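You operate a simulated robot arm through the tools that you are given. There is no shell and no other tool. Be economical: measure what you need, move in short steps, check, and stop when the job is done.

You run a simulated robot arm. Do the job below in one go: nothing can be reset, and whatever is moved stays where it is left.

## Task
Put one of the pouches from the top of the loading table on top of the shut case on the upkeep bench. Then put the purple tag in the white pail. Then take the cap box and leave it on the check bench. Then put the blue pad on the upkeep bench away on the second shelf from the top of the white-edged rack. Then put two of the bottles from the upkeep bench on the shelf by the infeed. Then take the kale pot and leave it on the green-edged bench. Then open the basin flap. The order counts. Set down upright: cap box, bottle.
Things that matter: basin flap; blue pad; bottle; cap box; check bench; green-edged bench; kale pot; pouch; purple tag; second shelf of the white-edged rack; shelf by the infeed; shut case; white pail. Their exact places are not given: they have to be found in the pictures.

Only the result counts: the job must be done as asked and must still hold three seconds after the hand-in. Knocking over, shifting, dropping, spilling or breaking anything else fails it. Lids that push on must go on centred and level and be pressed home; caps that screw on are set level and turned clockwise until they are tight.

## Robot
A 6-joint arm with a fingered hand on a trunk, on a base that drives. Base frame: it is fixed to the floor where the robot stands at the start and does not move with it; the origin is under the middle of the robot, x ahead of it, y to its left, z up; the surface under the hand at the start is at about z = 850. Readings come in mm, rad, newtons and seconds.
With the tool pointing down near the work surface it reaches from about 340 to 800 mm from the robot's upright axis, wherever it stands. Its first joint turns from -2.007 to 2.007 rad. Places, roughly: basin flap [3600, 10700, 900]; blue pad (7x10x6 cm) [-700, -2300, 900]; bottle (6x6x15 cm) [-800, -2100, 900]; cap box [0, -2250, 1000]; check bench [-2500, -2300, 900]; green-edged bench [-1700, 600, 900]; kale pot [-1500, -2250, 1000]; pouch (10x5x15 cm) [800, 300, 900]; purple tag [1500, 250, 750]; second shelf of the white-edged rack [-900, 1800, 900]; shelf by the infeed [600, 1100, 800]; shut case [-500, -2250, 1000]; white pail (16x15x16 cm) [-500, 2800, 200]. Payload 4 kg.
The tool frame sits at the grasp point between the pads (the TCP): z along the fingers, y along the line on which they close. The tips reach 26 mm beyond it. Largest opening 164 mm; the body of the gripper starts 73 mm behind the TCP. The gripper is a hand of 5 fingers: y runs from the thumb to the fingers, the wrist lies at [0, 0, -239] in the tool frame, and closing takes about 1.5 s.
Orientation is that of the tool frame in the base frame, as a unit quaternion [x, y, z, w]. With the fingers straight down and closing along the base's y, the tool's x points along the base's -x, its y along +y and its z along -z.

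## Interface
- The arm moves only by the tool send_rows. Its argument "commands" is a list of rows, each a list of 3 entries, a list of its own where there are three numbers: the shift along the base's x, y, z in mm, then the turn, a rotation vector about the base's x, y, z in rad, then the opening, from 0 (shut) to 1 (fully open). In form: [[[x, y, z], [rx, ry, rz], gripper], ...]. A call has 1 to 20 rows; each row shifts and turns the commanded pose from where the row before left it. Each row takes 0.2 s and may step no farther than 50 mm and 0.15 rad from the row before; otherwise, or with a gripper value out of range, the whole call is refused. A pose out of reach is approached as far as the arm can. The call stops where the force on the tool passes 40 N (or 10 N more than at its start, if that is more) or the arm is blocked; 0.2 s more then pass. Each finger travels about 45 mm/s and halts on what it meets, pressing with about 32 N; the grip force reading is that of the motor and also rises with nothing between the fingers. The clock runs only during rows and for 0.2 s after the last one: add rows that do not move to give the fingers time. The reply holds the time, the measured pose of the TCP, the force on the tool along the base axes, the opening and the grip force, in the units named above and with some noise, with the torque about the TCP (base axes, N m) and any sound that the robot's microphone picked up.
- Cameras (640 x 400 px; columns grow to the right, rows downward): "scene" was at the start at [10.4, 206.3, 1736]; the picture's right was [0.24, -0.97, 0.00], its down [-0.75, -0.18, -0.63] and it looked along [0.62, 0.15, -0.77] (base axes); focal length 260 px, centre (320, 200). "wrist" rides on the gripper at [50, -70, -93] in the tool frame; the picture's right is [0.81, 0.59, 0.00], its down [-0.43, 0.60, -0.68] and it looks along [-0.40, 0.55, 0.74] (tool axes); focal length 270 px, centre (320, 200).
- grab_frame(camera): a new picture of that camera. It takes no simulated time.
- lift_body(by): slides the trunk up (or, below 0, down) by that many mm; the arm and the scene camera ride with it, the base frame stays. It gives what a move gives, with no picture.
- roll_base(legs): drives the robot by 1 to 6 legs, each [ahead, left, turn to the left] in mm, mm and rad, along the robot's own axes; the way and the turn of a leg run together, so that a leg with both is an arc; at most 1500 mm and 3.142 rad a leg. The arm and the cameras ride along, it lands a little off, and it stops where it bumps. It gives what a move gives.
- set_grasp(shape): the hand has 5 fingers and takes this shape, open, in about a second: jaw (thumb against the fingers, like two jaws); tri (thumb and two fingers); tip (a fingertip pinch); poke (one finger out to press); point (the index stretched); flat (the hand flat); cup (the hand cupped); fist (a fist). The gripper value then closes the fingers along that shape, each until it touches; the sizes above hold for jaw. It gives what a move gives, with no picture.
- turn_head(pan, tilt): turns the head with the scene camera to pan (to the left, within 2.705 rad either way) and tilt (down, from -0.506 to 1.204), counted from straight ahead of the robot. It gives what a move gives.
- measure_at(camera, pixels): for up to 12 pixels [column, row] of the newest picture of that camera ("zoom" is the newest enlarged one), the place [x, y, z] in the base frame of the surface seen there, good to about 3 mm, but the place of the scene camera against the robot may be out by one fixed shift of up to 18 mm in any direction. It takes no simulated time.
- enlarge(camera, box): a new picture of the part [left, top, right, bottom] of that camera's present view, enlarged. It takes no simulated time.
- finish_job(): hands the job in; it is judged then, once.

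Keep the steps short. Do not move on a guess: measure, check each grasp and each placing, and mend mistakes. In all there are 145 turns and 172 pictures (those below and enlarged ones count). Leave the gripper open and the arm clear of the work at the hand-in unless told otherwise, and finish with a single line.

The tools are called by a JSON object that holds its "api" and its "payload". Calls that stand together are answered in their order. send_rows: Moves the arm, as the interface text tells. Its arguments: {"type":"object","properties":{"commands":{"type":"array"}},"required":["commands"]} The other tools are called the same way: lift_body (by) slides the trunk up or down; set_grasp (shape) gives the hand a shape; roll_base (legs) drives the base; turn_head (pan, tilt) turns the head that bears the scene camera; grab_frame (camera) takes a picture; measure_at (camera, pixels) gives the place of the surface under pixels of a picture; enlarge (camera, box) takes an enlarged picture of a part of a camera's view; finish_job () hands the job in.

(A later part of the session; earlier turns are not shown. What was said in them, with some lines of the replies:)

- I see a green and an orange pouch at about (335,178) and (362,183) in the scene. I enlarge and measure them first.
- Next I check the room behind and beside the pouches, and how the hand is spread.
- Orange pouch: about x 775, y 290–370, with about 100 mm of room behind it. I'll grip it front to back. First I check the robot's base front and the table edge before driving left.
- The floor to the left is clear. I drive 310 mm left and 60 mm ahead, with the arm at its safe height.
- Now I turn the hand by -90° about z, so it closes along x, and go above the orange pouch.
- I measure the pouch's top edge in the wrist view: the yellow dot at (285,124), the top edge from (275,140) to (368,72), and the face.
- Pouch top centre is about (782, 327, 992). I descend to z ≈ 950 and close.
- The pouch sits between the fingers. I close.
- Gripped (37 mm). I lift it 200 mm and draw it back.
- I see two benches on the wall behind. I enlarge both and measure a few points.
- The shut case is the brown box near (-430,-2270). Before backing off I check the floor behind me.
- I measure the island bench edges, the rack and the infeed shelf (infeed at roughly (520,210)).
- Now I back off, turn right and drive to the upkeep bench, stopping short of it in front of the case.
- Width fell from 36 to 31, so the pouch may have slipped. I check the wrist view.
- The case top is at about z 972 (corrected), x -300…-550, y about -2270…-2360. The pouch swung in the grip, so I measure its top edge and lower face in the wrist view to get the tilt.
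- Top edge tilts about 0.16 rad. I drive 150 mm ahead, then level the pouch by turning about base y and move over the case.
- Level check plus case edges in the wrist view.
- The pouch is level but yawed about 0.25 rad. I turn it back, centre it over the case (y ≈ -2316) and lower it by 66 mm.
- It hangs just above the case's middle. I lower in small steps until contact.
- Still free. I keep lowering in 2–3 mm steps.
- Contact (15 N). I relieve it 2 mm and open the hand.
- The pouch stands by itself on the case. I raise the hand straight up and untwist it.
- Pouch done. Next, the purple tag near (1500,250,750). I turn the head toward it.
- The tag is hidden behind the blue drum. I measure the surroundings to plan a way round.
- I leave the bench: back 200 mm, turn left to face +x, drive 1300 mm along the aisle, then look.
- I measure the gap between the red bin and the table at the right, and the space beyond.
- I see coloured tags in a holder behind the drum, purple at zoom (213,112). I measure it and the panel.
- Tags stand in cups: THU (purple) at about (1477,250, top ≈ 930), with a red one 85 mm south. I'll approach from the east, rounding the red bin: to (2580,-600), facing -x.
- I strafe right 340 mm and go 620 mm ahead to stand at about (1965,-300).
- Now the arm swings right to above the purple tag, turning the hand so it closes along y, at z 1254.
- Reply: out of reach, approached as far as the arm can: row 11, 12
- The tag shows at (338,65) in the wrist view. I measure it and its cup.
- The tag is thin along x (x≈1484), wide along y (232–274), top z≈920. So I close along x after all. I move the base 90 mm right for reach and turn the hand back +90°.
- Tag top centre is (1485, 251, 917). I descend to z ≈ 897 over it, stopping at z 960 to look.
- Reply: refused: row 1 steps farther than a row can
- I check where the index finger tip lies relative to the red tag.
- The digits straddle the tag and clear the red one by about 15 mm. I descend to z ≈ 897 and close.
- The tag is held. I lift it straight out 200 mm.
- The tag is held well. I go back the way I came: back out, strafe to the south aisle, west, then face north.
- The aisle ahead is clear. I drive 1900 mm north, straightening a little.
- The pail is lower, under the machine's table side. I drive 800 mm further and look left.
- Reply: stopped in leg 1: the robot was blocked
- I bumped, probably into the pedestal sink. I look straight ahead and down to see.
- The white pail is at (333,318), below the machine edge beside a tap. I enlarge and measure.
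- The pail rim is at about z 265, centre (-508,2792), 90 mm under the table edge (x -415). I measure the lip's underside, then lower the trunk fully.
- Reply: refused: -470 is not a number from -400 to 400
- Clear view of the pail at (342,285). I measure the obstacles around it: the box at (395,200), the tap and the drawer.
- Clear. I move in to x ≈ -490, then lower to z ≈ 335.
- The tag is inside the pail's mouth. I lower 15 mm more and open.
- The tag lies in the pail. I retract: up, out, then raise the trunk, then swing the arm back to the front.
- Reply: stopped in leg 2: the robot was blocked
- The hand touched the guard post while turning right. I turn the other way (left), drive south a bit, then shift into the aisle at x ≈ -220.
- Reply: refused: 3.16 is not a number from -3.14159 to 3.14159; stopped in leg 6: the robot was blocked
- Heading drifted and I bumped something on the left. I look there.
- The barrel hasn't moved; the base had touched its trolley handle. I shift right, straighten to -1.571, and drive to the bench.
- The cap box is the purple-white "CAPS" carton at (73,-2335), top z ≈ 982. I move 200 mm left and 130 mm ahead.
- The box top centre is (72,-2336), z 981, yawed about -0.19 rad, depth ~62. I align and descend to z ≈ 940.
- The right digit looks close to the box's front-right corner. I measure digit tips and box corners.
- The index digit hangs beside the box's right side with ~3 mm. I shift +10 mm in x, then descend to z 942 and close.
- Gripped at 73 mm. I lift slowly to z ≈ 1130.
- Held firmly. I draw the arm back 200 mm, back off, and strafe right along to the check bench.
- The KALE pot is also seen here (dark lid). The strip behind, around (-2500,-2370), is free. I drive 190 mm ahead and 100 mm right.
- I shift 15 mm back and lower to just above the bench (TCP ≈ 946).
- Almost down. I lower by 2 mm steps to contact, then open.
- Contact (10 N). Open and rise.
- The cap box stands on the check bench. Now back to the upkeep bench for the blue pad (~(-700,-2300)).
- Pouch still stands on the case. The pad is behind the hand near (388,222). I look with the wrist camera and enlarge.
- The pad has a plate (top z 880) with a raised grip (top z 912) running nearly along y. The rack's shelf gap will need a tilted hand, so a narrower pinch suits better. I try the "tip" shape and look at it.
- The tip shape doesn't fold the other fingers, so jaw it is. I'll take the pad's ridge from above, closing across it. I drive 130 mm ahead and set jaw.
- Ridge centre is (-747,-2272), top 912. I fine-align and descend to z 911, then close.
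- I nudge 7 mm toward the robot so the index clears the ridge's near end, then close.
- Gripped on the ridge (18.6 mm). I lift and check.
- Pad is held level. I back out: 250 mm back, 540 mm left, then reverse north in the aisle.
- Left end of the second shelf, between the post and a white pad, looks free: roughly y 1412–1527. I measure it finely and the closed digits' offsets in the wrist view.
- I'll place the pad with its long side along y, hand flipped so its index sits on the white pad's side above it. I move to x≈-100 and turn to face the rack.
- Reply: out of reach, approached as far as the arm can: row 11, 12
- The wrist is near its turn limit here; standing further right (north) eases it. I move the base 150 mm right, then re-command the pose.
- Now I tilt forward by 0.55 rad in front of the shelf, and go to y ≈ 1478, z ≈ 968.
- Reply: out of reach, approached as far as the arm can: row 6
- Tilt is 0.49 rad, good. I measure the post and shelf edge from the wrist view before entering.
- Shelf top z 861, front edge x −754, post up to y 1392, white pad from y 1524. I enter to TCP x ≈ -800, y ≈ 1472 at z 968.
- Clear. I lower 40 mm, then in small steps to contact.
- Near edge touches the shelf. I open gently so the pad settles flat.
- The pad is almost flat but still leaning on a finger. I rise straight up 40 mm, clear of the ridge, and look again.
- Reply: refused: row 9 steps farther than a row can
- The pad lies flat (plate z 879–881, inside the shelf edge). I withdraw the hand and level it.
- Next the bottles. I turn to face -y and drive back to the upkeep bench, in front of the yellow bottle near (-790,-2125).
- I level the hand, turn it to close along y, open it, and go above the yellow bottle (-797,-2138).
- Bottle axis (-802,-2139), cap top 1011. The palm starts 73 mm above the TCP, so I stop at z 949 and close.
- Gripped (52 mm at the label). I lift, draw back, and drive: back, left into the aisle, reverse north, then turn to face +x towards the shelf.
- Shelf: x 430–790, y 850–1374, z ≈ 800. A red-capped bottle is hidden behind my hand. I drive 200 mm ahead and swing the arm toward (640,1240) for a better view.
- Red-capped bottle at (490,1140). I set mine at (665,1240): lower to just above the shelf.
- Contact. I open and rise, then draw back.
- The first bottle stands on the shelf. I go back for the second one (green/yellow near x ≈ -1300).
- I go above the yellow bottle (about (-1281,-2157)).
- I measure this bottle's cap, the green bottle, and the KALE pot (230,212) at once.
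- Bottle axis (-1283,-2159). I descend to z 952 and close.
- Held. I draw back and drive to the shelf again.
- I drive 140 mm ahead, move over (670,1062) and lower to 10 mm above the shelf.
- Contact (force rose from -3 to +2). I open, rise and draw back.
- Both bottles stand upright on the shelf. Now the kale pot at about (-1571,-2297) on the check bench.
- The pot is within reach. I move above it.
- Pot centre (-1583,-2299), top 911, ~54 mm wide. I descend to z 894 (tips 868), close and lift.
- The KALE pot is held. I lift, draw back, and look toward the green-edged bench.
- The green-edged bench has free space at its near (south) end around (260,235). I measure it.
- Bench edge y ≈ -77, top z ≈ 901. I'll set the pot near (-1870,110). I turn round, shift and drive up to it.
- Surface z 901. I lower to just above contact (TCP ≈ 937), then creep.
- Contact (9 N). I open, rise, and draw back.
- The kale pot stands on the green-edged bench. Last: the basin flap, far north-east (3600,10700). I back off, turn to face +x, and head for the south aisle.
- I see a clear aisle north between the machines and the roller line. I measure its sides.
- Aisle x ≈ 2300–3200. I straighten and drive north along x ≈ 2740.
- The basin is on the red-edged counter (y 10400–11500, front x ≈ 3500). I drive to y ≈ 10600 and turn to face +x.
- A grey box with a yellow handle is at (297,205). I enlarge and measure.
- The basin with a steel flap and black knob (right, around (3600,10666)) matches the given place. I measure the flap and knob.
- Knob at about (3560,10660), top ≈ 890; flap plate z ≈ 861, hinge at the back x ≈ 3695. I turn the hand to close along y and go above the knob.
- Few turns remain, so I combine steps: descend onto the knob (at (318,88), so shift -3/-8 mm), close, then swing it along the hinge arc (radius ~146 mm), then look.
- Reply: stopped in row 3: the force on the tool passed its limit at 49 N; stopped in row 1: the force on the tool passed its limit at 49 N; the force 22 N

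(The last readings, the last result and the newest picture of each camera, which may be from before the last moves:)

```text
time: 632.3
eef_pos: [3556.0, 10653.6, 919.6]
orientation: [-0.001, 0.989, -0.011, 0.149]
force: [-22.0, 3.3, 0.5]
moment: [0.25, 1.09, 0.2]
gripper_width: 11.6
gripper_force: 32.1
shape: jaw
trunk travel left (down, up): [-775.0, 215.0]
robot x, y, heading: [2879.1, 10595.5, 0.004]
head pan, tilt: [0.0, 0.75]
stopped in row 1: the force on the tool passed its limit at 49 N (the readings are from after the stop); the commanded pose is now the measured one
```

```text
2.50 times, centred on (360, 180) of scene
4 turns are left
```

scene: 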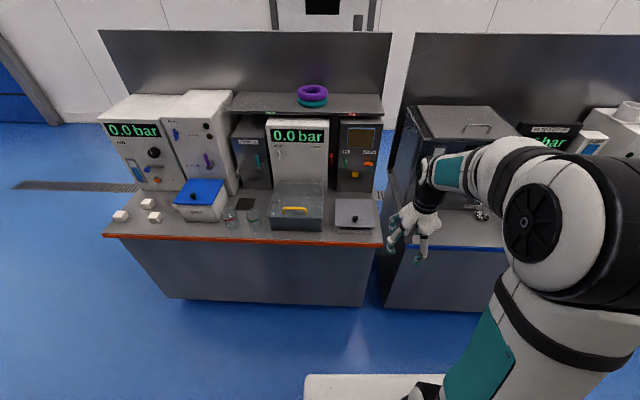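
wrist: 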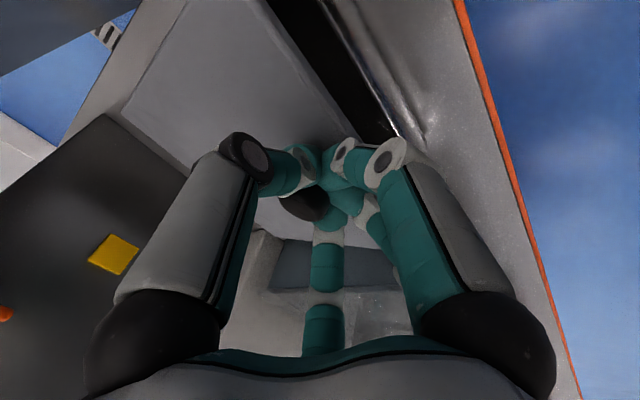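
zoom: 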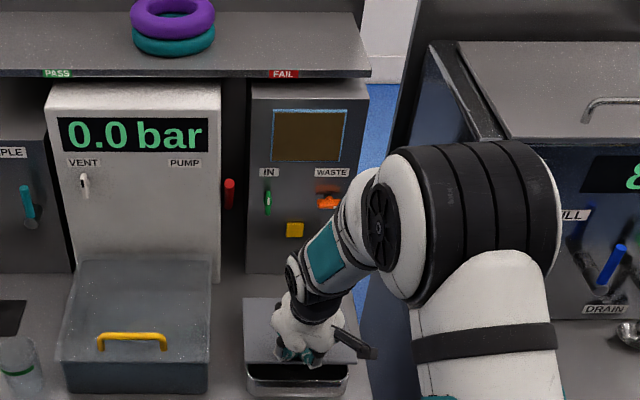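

The flap's front edge has lifted a bit, but the hand over-rotated against it. I ease the tilt back and continue the arc with the hand lagging the flap, in three parts, then look.

{"api": "send_rows", "payload": {"commands": [[[0, 0, 2], [0, 0.08, 0], 0], [[6.7, 0, 16.2], [0, 0, 0], 0], [[8.6, 0, 15.4], [0, 0, 0], 0], [[10.3, 0, 14.2], [0, 0, 0], 0], [[10.2, 0, 12.3], [0, -0.12, 0], 0]]}}

{"api": "enlarge", "payload": {"camera": "scene", "box": [250, 100, 470, 260]}}

{"api": "send_rows", "payload": {"commands": [[[11.9, 0, 10.5], [0, -0.12, 0], 0], [[13.2, 0, 8.6], [0, -0.12, 0], 0], [[14.4, 0, 6.7], [0, -0.12, 0], 0], [[15.3, 0, 4.5], [0, -0.12, 0], 0], [[16.0, 0, 2.4], [0, -0.12, 0], 0]]}}

{"api": "send_rows", "payload": {"commands": [[[16.7, 0, 0.3], [0, -0.12, 0], 0], [[16.9, 0, -2.0], [0, -0.12, 0], 0], [[17.0, 0, -4.3], [0, -0.12, 0], 0], [[16.8, 0, -5.2], [0, -0.06, 0], 0], [[0, 0, 0], [0, 0, 0], 0]]}}

{"api": "grab_frame", "payload": {"camera": "wrist"}}

{"api": "enlarge", "payload": {"camera": "scene", "box": [250, 100, 470, 260]}}

```text
time: 633.7
eef_pos: [3589.2, 10651.6, 986.5]
orientation: [0.001, 0.985, -0.011, 0.172]
force: [-24.7, -0.2, 15.2]
moment: [-0.27, 1.27, 0.09]
gripper_width: 10.8
gripper_force: 32.1
shape: jaw
trunk travel left (down, up): [-775.0, 215.0]
robot x, y, heading: [2878.2, 10595.2, 0.003]
head pan, tilt: [0.0, 0.75]
stopped in row 5: the force on the tool passed its limit at 44 N (the readings are from after the stop); the commanded pose is now the measured one
```

```text
2.50 times, centred on (360, 180) of scene
```

zoom: 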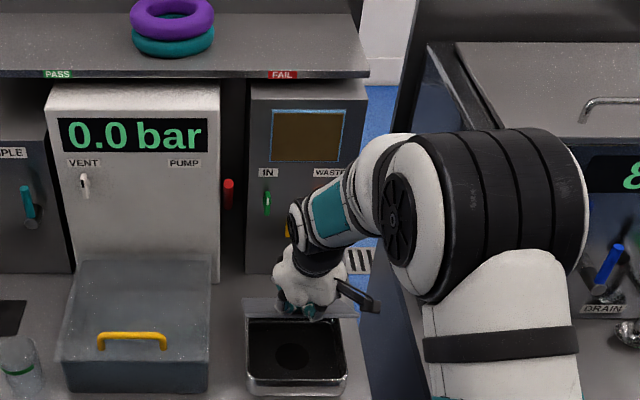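

```text
time: 634.0
eef_pos: [3588.6, 10651.8, 985.6]
orientation: [0.0, 0.984, -0.011, 0.178]
force: [-23.8, -0.5, 16.2]
moment: [-0.25, 1.1, 0.1]
gripper_width: 10.9
gripper_force: 31.5
shape: jaw
trunk travel left (down, up): [-775.0, 215.0]
robot x, y, heading: [2879.9, 10595.5, 0.009]
head pan, tilt: [0.0, 0.75]
stopped in row 1: the force on the tool passed its limit at 45 N (the readings are from after the stop); the commanded pose is now the measured one
```

```text
time: 634.2
eef_pos: [3587.0, 10652.5, 985.8]
orientation: [0.0, 0.983, -0.013, 0.181]
force: [-24.3, -0.2, 16.6]
moment: [-0.24, 0.91, 0.02]
gripper_width: 10.4
gripper_force: 32.0
shape: jaw
trunk travel left (down, up): [-775.0, 215.0]
robot x, y, heading: [2877.1, 10594.4, 0.005]
head pan, tilt: [0.0, 0.75]
stopped in row 1: the force on the tool passed its limit at 55 N (the readings are from after the stop); the commanded pose is now the measured one
```

```text
26 pictures are left
```

wrist: 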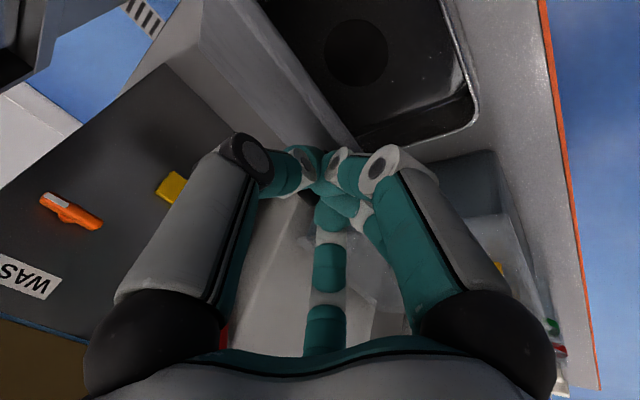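

```text
2.50 times, centred on (360, 180) of scene
3 turns are left
```

zoom: 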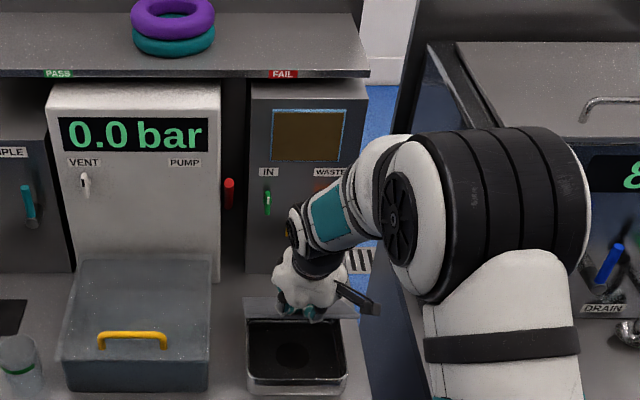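

I realise the knob side faces back as the flap opens, so the hand should not tilt forward. I bring the hand back upright and continue the arc upward and back, then look.

{"api": "send_rows", "payload": {"commands": [[[1, 0, 0], [0, 0.12, 0], 0], [[2, 0, 0.5], [0, 0.12, 0], 0], [[2, 0, 0.5], [0, 0.12, 0], 0], [[0, 0, 0], [0, 0, 0], 0]]}}

{"api": "send_rows", "payload": {"commands": [[[13.5, 0, 11.3], [0, 0, 0], 0], [[14.7, 0, 9.7], [0, 0, 0], 0], [[15.7, 0, 7.8], [0, 0, 0], 0], [[16.5, 0, 5.9], [0, 0, 0], 0], [[0, 0, 0], [0, 0, 0], 0]]}}

{"api": "enlarge", "payload": {"camera": "scene", "box": [250, 100, 470, 260]}}

{"api": "grab_frame", "payload": {"camera": "wrist"}}

{"api": "send_rows", "payload": {"commands": [[[17.1, 0, 3.9], [0, 0, 0], 0], [[17.5, 0, 1.8], [0, 0, 0], 0], [[17.6, 0, -0.3], [0, 0, 0], 0], [[17.4, 0, -1], [0, 0, 0], 0], [[0, 0, 0], [0, 0, 0], 0]]}}

{"api": "enlarge", "payload": {"camera": "scene", "box": [250, 100, 470, 260]}}

{"api": "measure_at", "payload": {"camera": "zoom", "pixels": [[260, 300], [250, 310], [345, 310], [255, 290], [350, 295], [290, 340], [300, 245], [260, 275], [340, 275], [60, 75], [330, 75], [260, 320]]}}

{"api": "grab_frame", "payload": {"camera": "wrist"}}

```text
time: 635.2
eef_pos: [3595.7, 10651.8, 985.2]
orientation: [0.0, 1.0, -0.013, 0.003]
force: [-11.2, 1.9, 12.4]
moment: [0.03, 0.08, 0.08]
gripper_width: 10.8
gripper_force: 31.7
shape: jaw
trunk travel left (down, up): [-775.0, 215.0]
robot x, y, heading: [2875.9, 10597.9, 0.01]
head pan, tilt: [0.0, 0.75]
```

```text
time: 636.3
eef_pos: [3656.8, 10652.3, 1027.6]
orientation: [-0.002, 1.0, -0.013, 0.008]
force: [-11.3, -0.3, 22.3]
moment: [0.02, 0.83, 0.34]
gripper_width: 11.3
gripper_force: 32.1
shape: jaw
trunk travel left (down, up): [-775.0, 215.0]
robot x, y, heading: [2877.2, 10594.6, 0.008]
head pan, tilt: [0.0, 0.75]
stopped in row 5: the force on the tool passed its limit at 44 N (the readings are from after the stop); the commanded pose is now the measured one
```

```text
2.50 times, centred on (360, 180) of scene
```

zoom: 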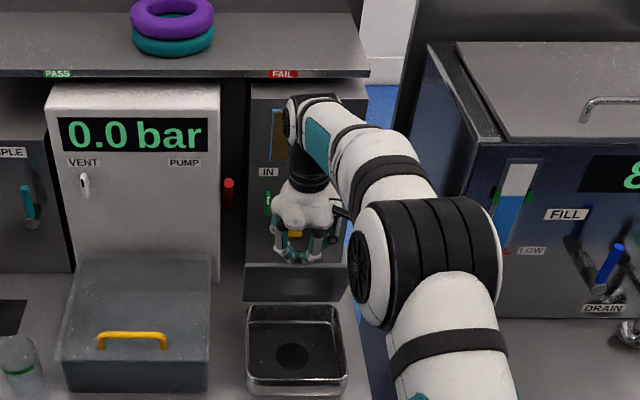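

```text
23 pictures are left
```

wrist: 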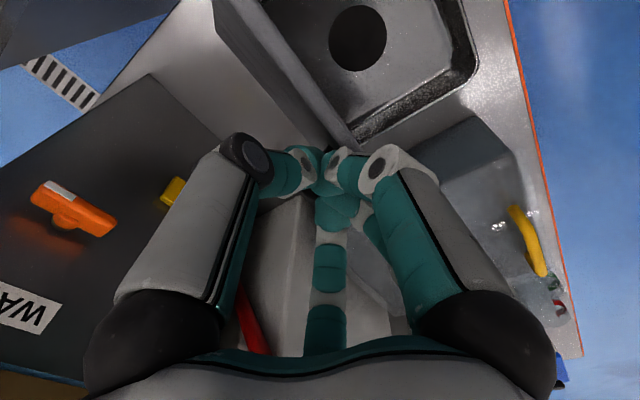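

```text
time: 636.7
eef_pos: [3672.5, 10654.2, 1033.1]
orientation: [-0.002, 1.0, -0.011, 0.008]
force: [-10.1, 0.7, 21.2]
moment: [0.18, 1.07, 0.29]
gripper_width: 10.9
gripper_force: 32.2
shape: jaw
trunk travel left (down, up): [-775.0, 215.0]
robot x, y, heading: [2876.7, 10594.3, 0.003]
head pan, tilt: [0.0, 0.75]
stopped in row 2: the force on the tool passed its limit at 44 N (the readings are from after the stop); the commanded pose is now the measured one
```

```text
2.50 times, centred on (360, 180) of scene
```

zoom: 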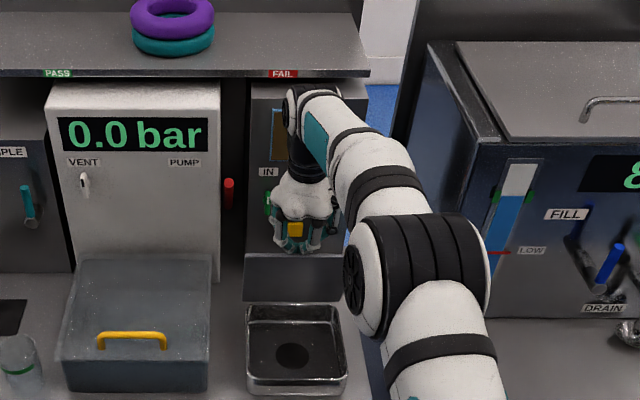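

```text
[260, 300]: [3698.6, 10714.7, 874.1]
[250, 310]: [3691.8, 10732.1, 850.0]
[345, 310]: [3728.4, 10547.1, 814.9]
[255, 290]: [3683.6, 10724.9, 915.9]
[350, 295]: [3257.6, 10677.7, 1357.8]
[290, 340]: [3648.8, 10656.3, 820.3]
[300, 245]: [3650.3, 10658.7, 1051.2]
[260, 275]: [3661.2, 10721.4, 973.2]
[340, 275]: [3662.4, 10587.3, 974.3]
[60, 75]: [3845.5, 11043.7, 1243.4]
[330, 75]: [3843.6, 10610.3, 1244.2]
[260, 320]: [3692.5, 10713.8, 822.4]
```

```text
21 pictures are left
2 turns are left
```

wrist: 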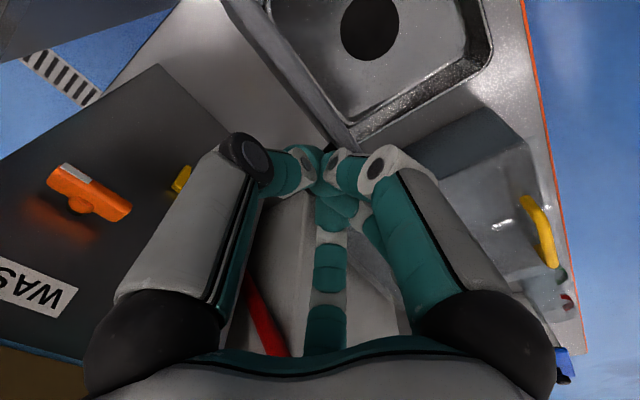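

The flap stands at about 70°. I now pull it further back with a slight back tilt, release, then come round in front and push it past upright with closed fingers, with pictures between.

{"api": "send_rows", "payload": {"commands": [[[2, 0, 3], [0, 0.12, 0], 0], [[6, 0, 3], [0, 0.12, 0], 0], [[14, 0, 3], [0, 0, 0], 0], [[16, 0, 3], [0, 0, 0], 0], [[16, 0, 1], [0, 0, 0], 0], [[16, 0, 0], [0, 0, 0], 0]]}}

{"api": "send_rows", "payload": {"commands": [[[12, 0, 1], [0, 0, 0], 0], [[12, 0, 0], [0, 0, 0], 0], [[12, 0, 0], [0, 0, 0], 0]]}}

{"api": "enlarge", "payload": {"camera": "scene", "box": [250, 100, 470, 260]}}

{"api": "send_rows", "payload": {"commands": [[[0, 0, 0], [0, 0, 0], 0.15], [[0, 0, 0], [0, 0, 0], 0.25], [[0, 0, 0], [0, 0, 0], 0.35], [[0, 0, 0], [0, 0, 0], 0.35], [[0, 0, 30], [0, -0.08, 0], 0.35], [[0, 0, 40], [0, -0.08, 0], 0.35], [[0, 0, 25], [0, -0.08, 0], 0.2]]}}

{"api": "enlarge", "payload": {"camera": "scene", "box": [250, 100, 470, 260]}}

{"api": "send_rows", "payload": {"commands": [[[-45, 0, 0], [0, 0, 0], 0], [[-45, 0, 0], [0, 0, 0], 0], [[-45, 0, 0], [0, 0, 0], 0], [[-45, 0, 0], [0, 0, 0], 0], [[-30, 0, 0], [0, 0, 0], 0], [[0, 0, -45], [0, 0, 0], 0], [[0, 0, -45], [0, 0, 0], 0], [[0, 0, -35], [0, 0, 0], 0], [[0, 0, 0], [0, 0, 0], 0]]}}

{"api": "enlarge", "payload": {"camera": "scene", "box": [250, 100, 470, 260]}}

{"api": "send_rows", "payload": {"commands": [[[36, 0, 0], [0, 0, 0], 0], [[36, 0, 0], [0, 0, 0], 0], [[36, 0, 0], [0, 0, 0], 0], [[25, 0, 0], [0, 0, 0], 0], [[20, 0, 0], [0, 0, 0], 0], [[20, 0, 0], [0, 0, 0], 0]]}}

{"api": "enlarge", "payload": {"camera": "scene", "box": [250, 100, 470, 260]}}

{"api": "send_rows", "payload": {"commands": [[[-40, 0, 0], [0, 0, 0], 0], [[-45, 0, 0], [0, 0, 0], 0], [[-45, 0, 20], [0, 0, 0], 0], [[-40, 0, 30], [0, 0, 0], 0.5], [[-40, 0, 30], [0, 0, 0], 1], [[-45, 0, 10], [0, 0, 0], 1], [[0, 0, 0], [0, 0, 0], 1], [[0, 0, 0], [0, 0, 0], 1], [[0, 0, 0], [0, 0, 0], 1], [[0, 0, 0], [0, 0, 0], 1]]}}

{"api": "enlarge", "payload": {"camera": "scene", "box": [250, 100, 470, 260]}}

{"api": "measure_at", "payload": {"camera": "zoom", "pixels": [[255, 260], [255, 290], [300, 260], [300, 230], [340, 260], [300, 350], [300, 290]]}}

```text
time: 638.1
eef_pos: [3607.3, 10644.0, 1005.6]
orientation: [-0.004, 0.994, -0.012, -0.11]
force: [-17.0, 5.8, 22.5]
moment: [0.44, 0.23, 0.27]
gripper_width: 11.1
gripper_force: 31.8
shape: jaw
out of reach, approached as far as the arm can: row 1, 2, 3, 4, 5, 6
trunk travel left (down, up): [-775.0, 215.0]
robot x, y, heading: [2876.9, 10596.2, 0.008]
head pan, tilt: [0.0, 0.75]
```

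```text
time: 638.8
eef_pos: [3608.5, 10642.6, 1003.3]
orientation: [-0.004, 0.994, -0.011, -0.111]
force: [-18.5, 1.1, 23.1]
moment: [0.41, 0.38, 0.34]
gripper_width: 11.5
gripper_force: 32.1
shape: jaw
out of reach, approached as far as the arm can: row 1, 2, 3
trunk travel left (down, up): [-775.0, 215.0]
robot x, y, heading: [2876.7, 10596.3, 0.01]
head pan, tilt: [0.0, 0.75]
stopped in row 3: the force on the tool passed its limit at 41 N (the readings are from after the stop); the commanded pose is now the measured one
```

```text
2.50 times, centred on (360, 180) of scene
```

zoom: 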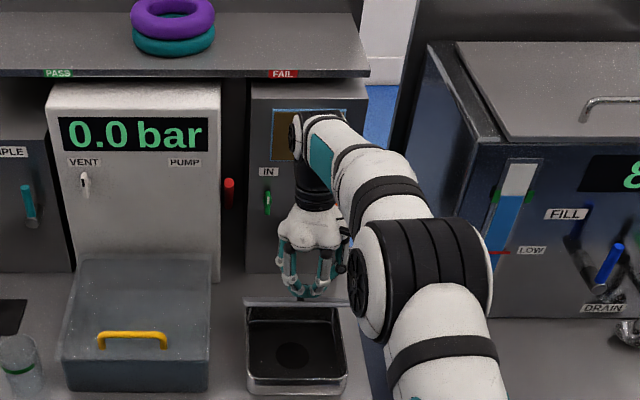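

```text
time: 640.4
eef_pos: [3611.9, 10642.1, 1095.1]
orientation: [-0.002, 1.0, -0.013, 0.008]
force: [-0.3, -0.2, 0.5]
moment: [-0.01, -0.01, -0.04]
gripper_width: 33.1
gripper_force: 0.0
shape: jaw
trunk travel left (down, up): [-775.0, 215.0]
robot x, y, heading: [2876.6, 10593.0, 0.01]
head pan, tilt: [0.0, 0.75]
```

```text
2.50 times, centred on (360, 180) of scene
```

zoom: 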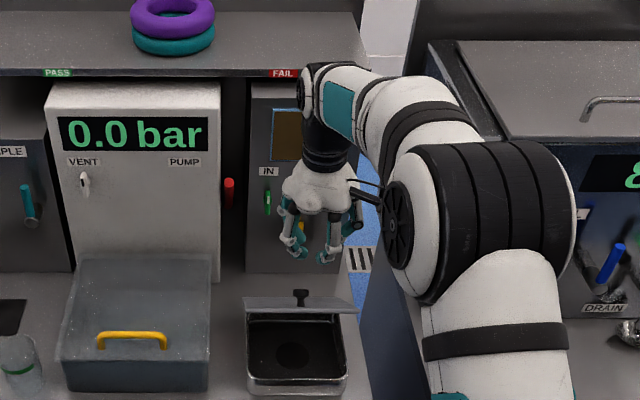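

```text
time: 642.4
eef_pos: [3401.8, 10642.8, 970.3]
orientation: [-0.002, 1.0, -0.011, 0.007]
force: [0.0, -0.1, -0.1]
moment: [0.0, -0.01, -0.01]
gripper_width: 0.0
gripper_force: 32.4
shape: jaw
trunk travel left (down, up): [-775.0, 215.0]
robot x, y, heading: [2875.6, 10594.5, 0.004]
head pan, tilt: [0.0, 0.75]
```

```text
2.50 times, centred on (360, 180) of scene
```

zoom: 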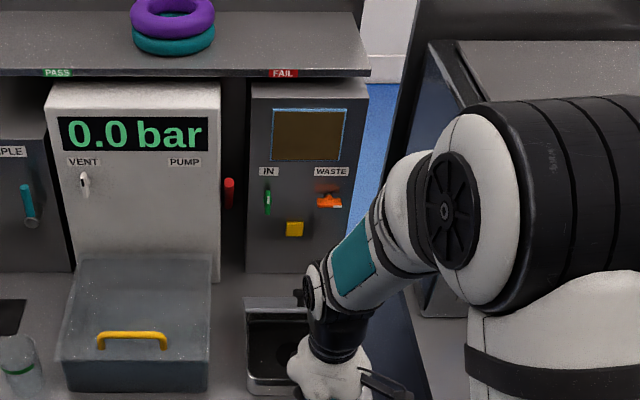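

```text
time: 644.0
eef_pos: [3572.0, 10639.5, 973.5]
orientation: [-0.002, 1.0, -0.011, 0.013]
force: [-1.1, -1.2, 3.3]
moment: [0.02, -0.07, -0.03]
gripper_width: 0.1
gripper_force: 32.1
shape: jaw
trunk travel left (down, up): [-775.0, 215.0]
robot x, y, heading: [2876.9, 10593.8, 0.005]
head pan, tilt: [0.0, 0.75]
stopped in row 6: the force on the tool passed its limit at 42 N (the readings are from after the stop); the commanded pose is now the measured one
```

```text
2.50 times, centred on (360, 180) of scene
```

zoom: 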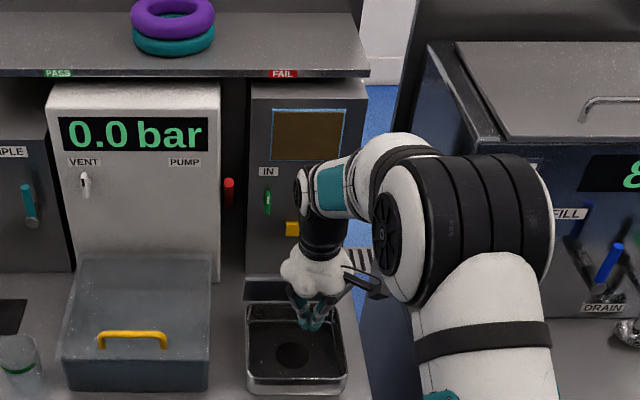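

```text
time: 646.2
eef_pos: [3319.0, 10639.9, 1061.6]
orientation: [-0.002, 1.0, -0.012, 0.008]
force: [0.7, 0.4, -0.1]
moment: [0.02, 0.0, 0.01]
gripper_width: 117.7
gripper_force: 0.1
shape: jaw
trunk travel left (down, up): [-775.0, 215.0]
robot x, y, heading: [2877.0, 10594.4, 0.01]
head pan, tilt: [0.0, 0.75]
```

```text
2.50 times, centred on (360, 180) of scene
```

zoom: 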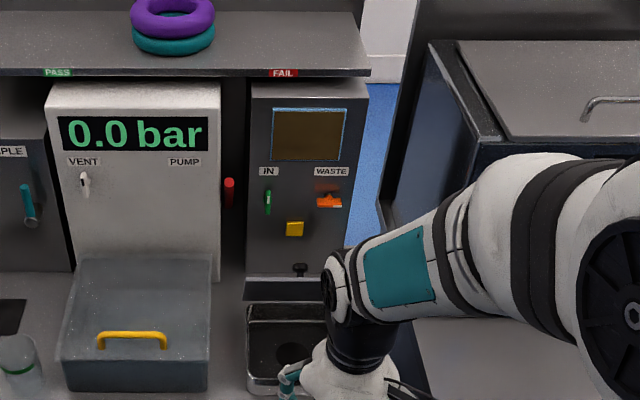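

```text
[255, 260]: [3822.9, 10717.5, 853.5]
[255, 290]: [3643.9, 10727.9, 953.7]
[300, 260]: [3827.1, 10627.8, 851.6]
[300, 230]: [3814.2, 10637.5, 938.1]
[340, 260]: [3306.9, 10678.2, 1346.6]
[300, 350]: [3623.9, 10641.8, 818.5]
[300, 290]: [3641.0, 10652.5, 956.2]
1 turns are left
```

The flap stays where it is left, now at about 55°. In the last turn I move the base 110 mm closer, push the flap slowly on past upright with closed fingers, withdraw, open the hand and hand in.

{"api": "roll_base", "payload": {"legs": [[110, 0, 0]]}}

{"api": "send_rows", "payload": {"commands": [[[0, 0, -44], [0, 0, 0], 0], [[0, 0, -40], [0, 0, 0], 0], [[0, 0, 0], [0, 0, 0], 0], [[0, 0, 0], [0, 0, 0], 0], [[0, 0, 0], [0, 0, 0], 0], [[0, 0, 0], [0, 0, 0], 0], [[0, 0, 0], [0, 0, 0], 0], [[0, 0, 0], [0, 0, 0], 0], [[0, 0, 0], [0, 0, 0], 0], [[0, 0, 0], [0, 0, 0], 0], [[40, 0, 0], [0, 0, 0], 0], [[40, 0, 0], [0, 0, 0], 0], [[30, 0, 0], [0, 0, 0], 0]]}}

{"api": "send_rows", "payload": {"commands": [[[8, 0, 0], [0, 0, 0], 0], [[8, 0, 0], [0, 0, 0], 0], [[8, 0, 0], [0, 0, 0], 0], [[8, 0, 0], [0, 0, 0], 0], [[8, 0, 0], [0, 0, 0], 0], [[8, 0, 0], [0, 0, 0], 0], [[8, 0, 0], [0, 0, 0], 0], [[8, 0, 0], [0, 0, 0], 0], [[8, 0, 0], [0, 0, 0], 0]]}}

{"api": "send_rows", "payload": {"commands": [[[7, 0, 0], [0, 0, 0], 0], [[7, 0, 0], [0, 0, 0], 0], [[7, 0, 0], [0, 0, 0], 0], [[7, 0, 0], [0, 0, 0], 0], [[7, 0, 0], [0, 0, 0], 0], [[7, 0, 0], [0, 0, 0], 0], [[7, 0, 0], [0, 0, 0], 0], [[7, 0, 0], [0, 0, 0], 0], [[7, 0, 0], [0, 0, 0], 0]]}}

{"api": "send_rows", "payload": {"commands": [[[6, 0, 0], [0, 0, 0], 0], [[6, 0, 0], [0, 0, 0], 0], [[6, 0, 0], [0, 0, 0], 0], [[6, 0, 0], [0, 0, 0], 0]]}}

{"api": "send_rows", "payload": {"commands": [[[5, 0, 0], [0, 0, 0], 0], [[5, 0, 0], [0, 0, 0], 0], [[5, 0, 0], [0, 0, 0], 0]]}}

{"api": "send_rows", "payload": {"commands": [[[-30, 0, 0], [0, 0, 0], 0], [[-45, 0, 0], [0, 0, 0], 0], [[-45, 0, 0], [0, 0, 0], 0], [[-45, 0, 0], [0, 0, 0], 0], [[-45, 0, 20], [0, 0, 0], 0.5], [[-30, 0, 40], [0, 0, 0], 1], [[0, 0, 40], [0, 0, 0], 1], [[0, 0, 0], [0, 0, 0], 1], [[0, 0, 0], [0, 0, 0], 1], [[0, 0, 0], [0, 0, 0], 1], [[0, 0, 0], [0, 0, 0], 1], [[0, 0, 0], [0, 0, 0], 1], [[0, 0, 0], [0, 0, 0], 1]]}}

{"api": "roll_base", "payload": {"legs": [[-150, 0, 0]]}}

{"api": "finish_job", "payload": {}}

```text
time: 647.4
eef_pos: [3427.9, 10641.7, 1060.5]
orientation: [-0.002, 1.0, -0.011, 0.007]
force: [0.4, 1.2, -0.9]
moment: [-0.04, 0.05, 0.03]
gripper_width: 163.7
gripper_force: 0.0
shape: jaw
trunk travel left (down, up): [-775.0, 215.0]
robot x, y, heading: [2980.6, 10602.1, 0.013]
head pan, tilt: [0.0, 0.75]
```

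```text
time: 650.2
eef_pos: [3537.0, 10641.1, 976.5]
orientation: [-0.003, 1.0, -0.011, 0.009]
force: [-0.2, 0.2, -0.3]
moment: [-0.04, 0.01, 0.02]
gripper_width: 0.0
gripper_force: 31.9
shape: jaw
trunk travel left (down, up): [-775.0, 215.0]
robot x, y, heading: [2984.6, 10596.0, 0.009]
head pan, tilt: [0.0, 0.75]
```

```text
time: 652.2
eef_pos: [3607.4, 10641.9, 977.5]
orientation: [-0.003, 1.0, -0.012, 0.009]
force: [-0.5, 0.9, 1.2]
moment: [-0.01, -0.06, -0.04]
gripper_width: 0.1
gripper_force: 32.2
shape: jaw
trunk travel left (down, up): [-775.0, 215.0]
robot x, y, heading: [2980.4, 10595.2, 0.006]
head pan, tilt: [0.0, 0.75]
```

```text
time: 654.2
eef_pos: [3672.0, 10643.4, 977.5]
orientation: [-0.002, 1.0, -0.012, 0.009]
force: [0.2, -0.1, -0.5]
moment: [0.03, 0.0, 0.01]
gripper_width: 0.0
gripper_force: 31.8
shape: jaw
trunk travel left (down, up): [-775.0, 215.0]
robot x, y, heading: [2984.0, 10592.3, 0.008]
head pan, tilt: [0.0, 0.75]
```

```text
time: 655.2
eef_pos: [3691.7, 10643.8, 977.7]
orientation: [-0.002, 1.0, -0.011, 0.006]
force: [-23.8, -0.4, 2.0]
moment: [0.01, -1.29, -0.23]
gripper_width: 0.0
gripper_force: 32.4
shape: jaw
trunk travel left (down, up): [-775.0, 215.0]
robot x, y, heading: [2980.7, 10595.8, 0.01]
head pan, tilt: [0.0, 0.75]
```

```text
time: 655.6
eef_pos: [3691.4, 10642.3, 978.2]
orientation: [-0.002, 1.0, -0.012, 0.002]
force: [-24.6, -0.1, 14.3]
moment: [-0.08, -1.9, -0.27]
gripper_width: 0.2
gripper_force: 32.1
shape: jaw
trunk travel left (down, up): [-775.0, 215.0]
robot x, y, heading: [2984.9, 10593.3, 0.007]
head pan, tilt: [0.0, 0.75]
stopped in row 2: the force on the tool passed its limit at 44 N (the readings are from after the stop); the commanded pose is now the measured one
```

```text
time: 658.4
eef_pos: [3456.2, 10641.0, 1074.7]
orientation: [-0.003, 1.0, -0.012, 0.002]
force: [0.0, 0.5, 0.1]
moment: [0.02, 0.01, -0.02]
gripper_width: 153.6
gripper_force: 0.0
shape: jaw
trunk travel left (down, up): [-775.0, 215.0]
robot x, y, heading: [2985.6, 10596.3, 0.011]
head pan, tilt: [0.0, 0.75]
```

```text
time: 659.8
eef_pos: [3303.6, 10638.3, 1075.3]
orientation: [0.001, 1.0, -0.012, 0.003]
force: [-0.7, 0.3, -0.3]
moment: [0.02, -0.02, 0.01]
gripper_width: 163.9
gripper_force: 0.1
shape: jaw
trunk travel left (down, up): [-775.0, 215.0]
robot x, y, heading: [2834.5, 10595.2, -0.003]
head pan, tilt: [0.0, 0.75]
```

```text
The job is handed in.
```

All seven steps are done in order and the job is handed in; the basin flap was last pushed until it met a stop at about upright, but I had no turn left to look at it afterwards, and while driving I touched the sink pedestal, a guard post and the barrel trolley, none of which appeared to move (I did not re-check the post).
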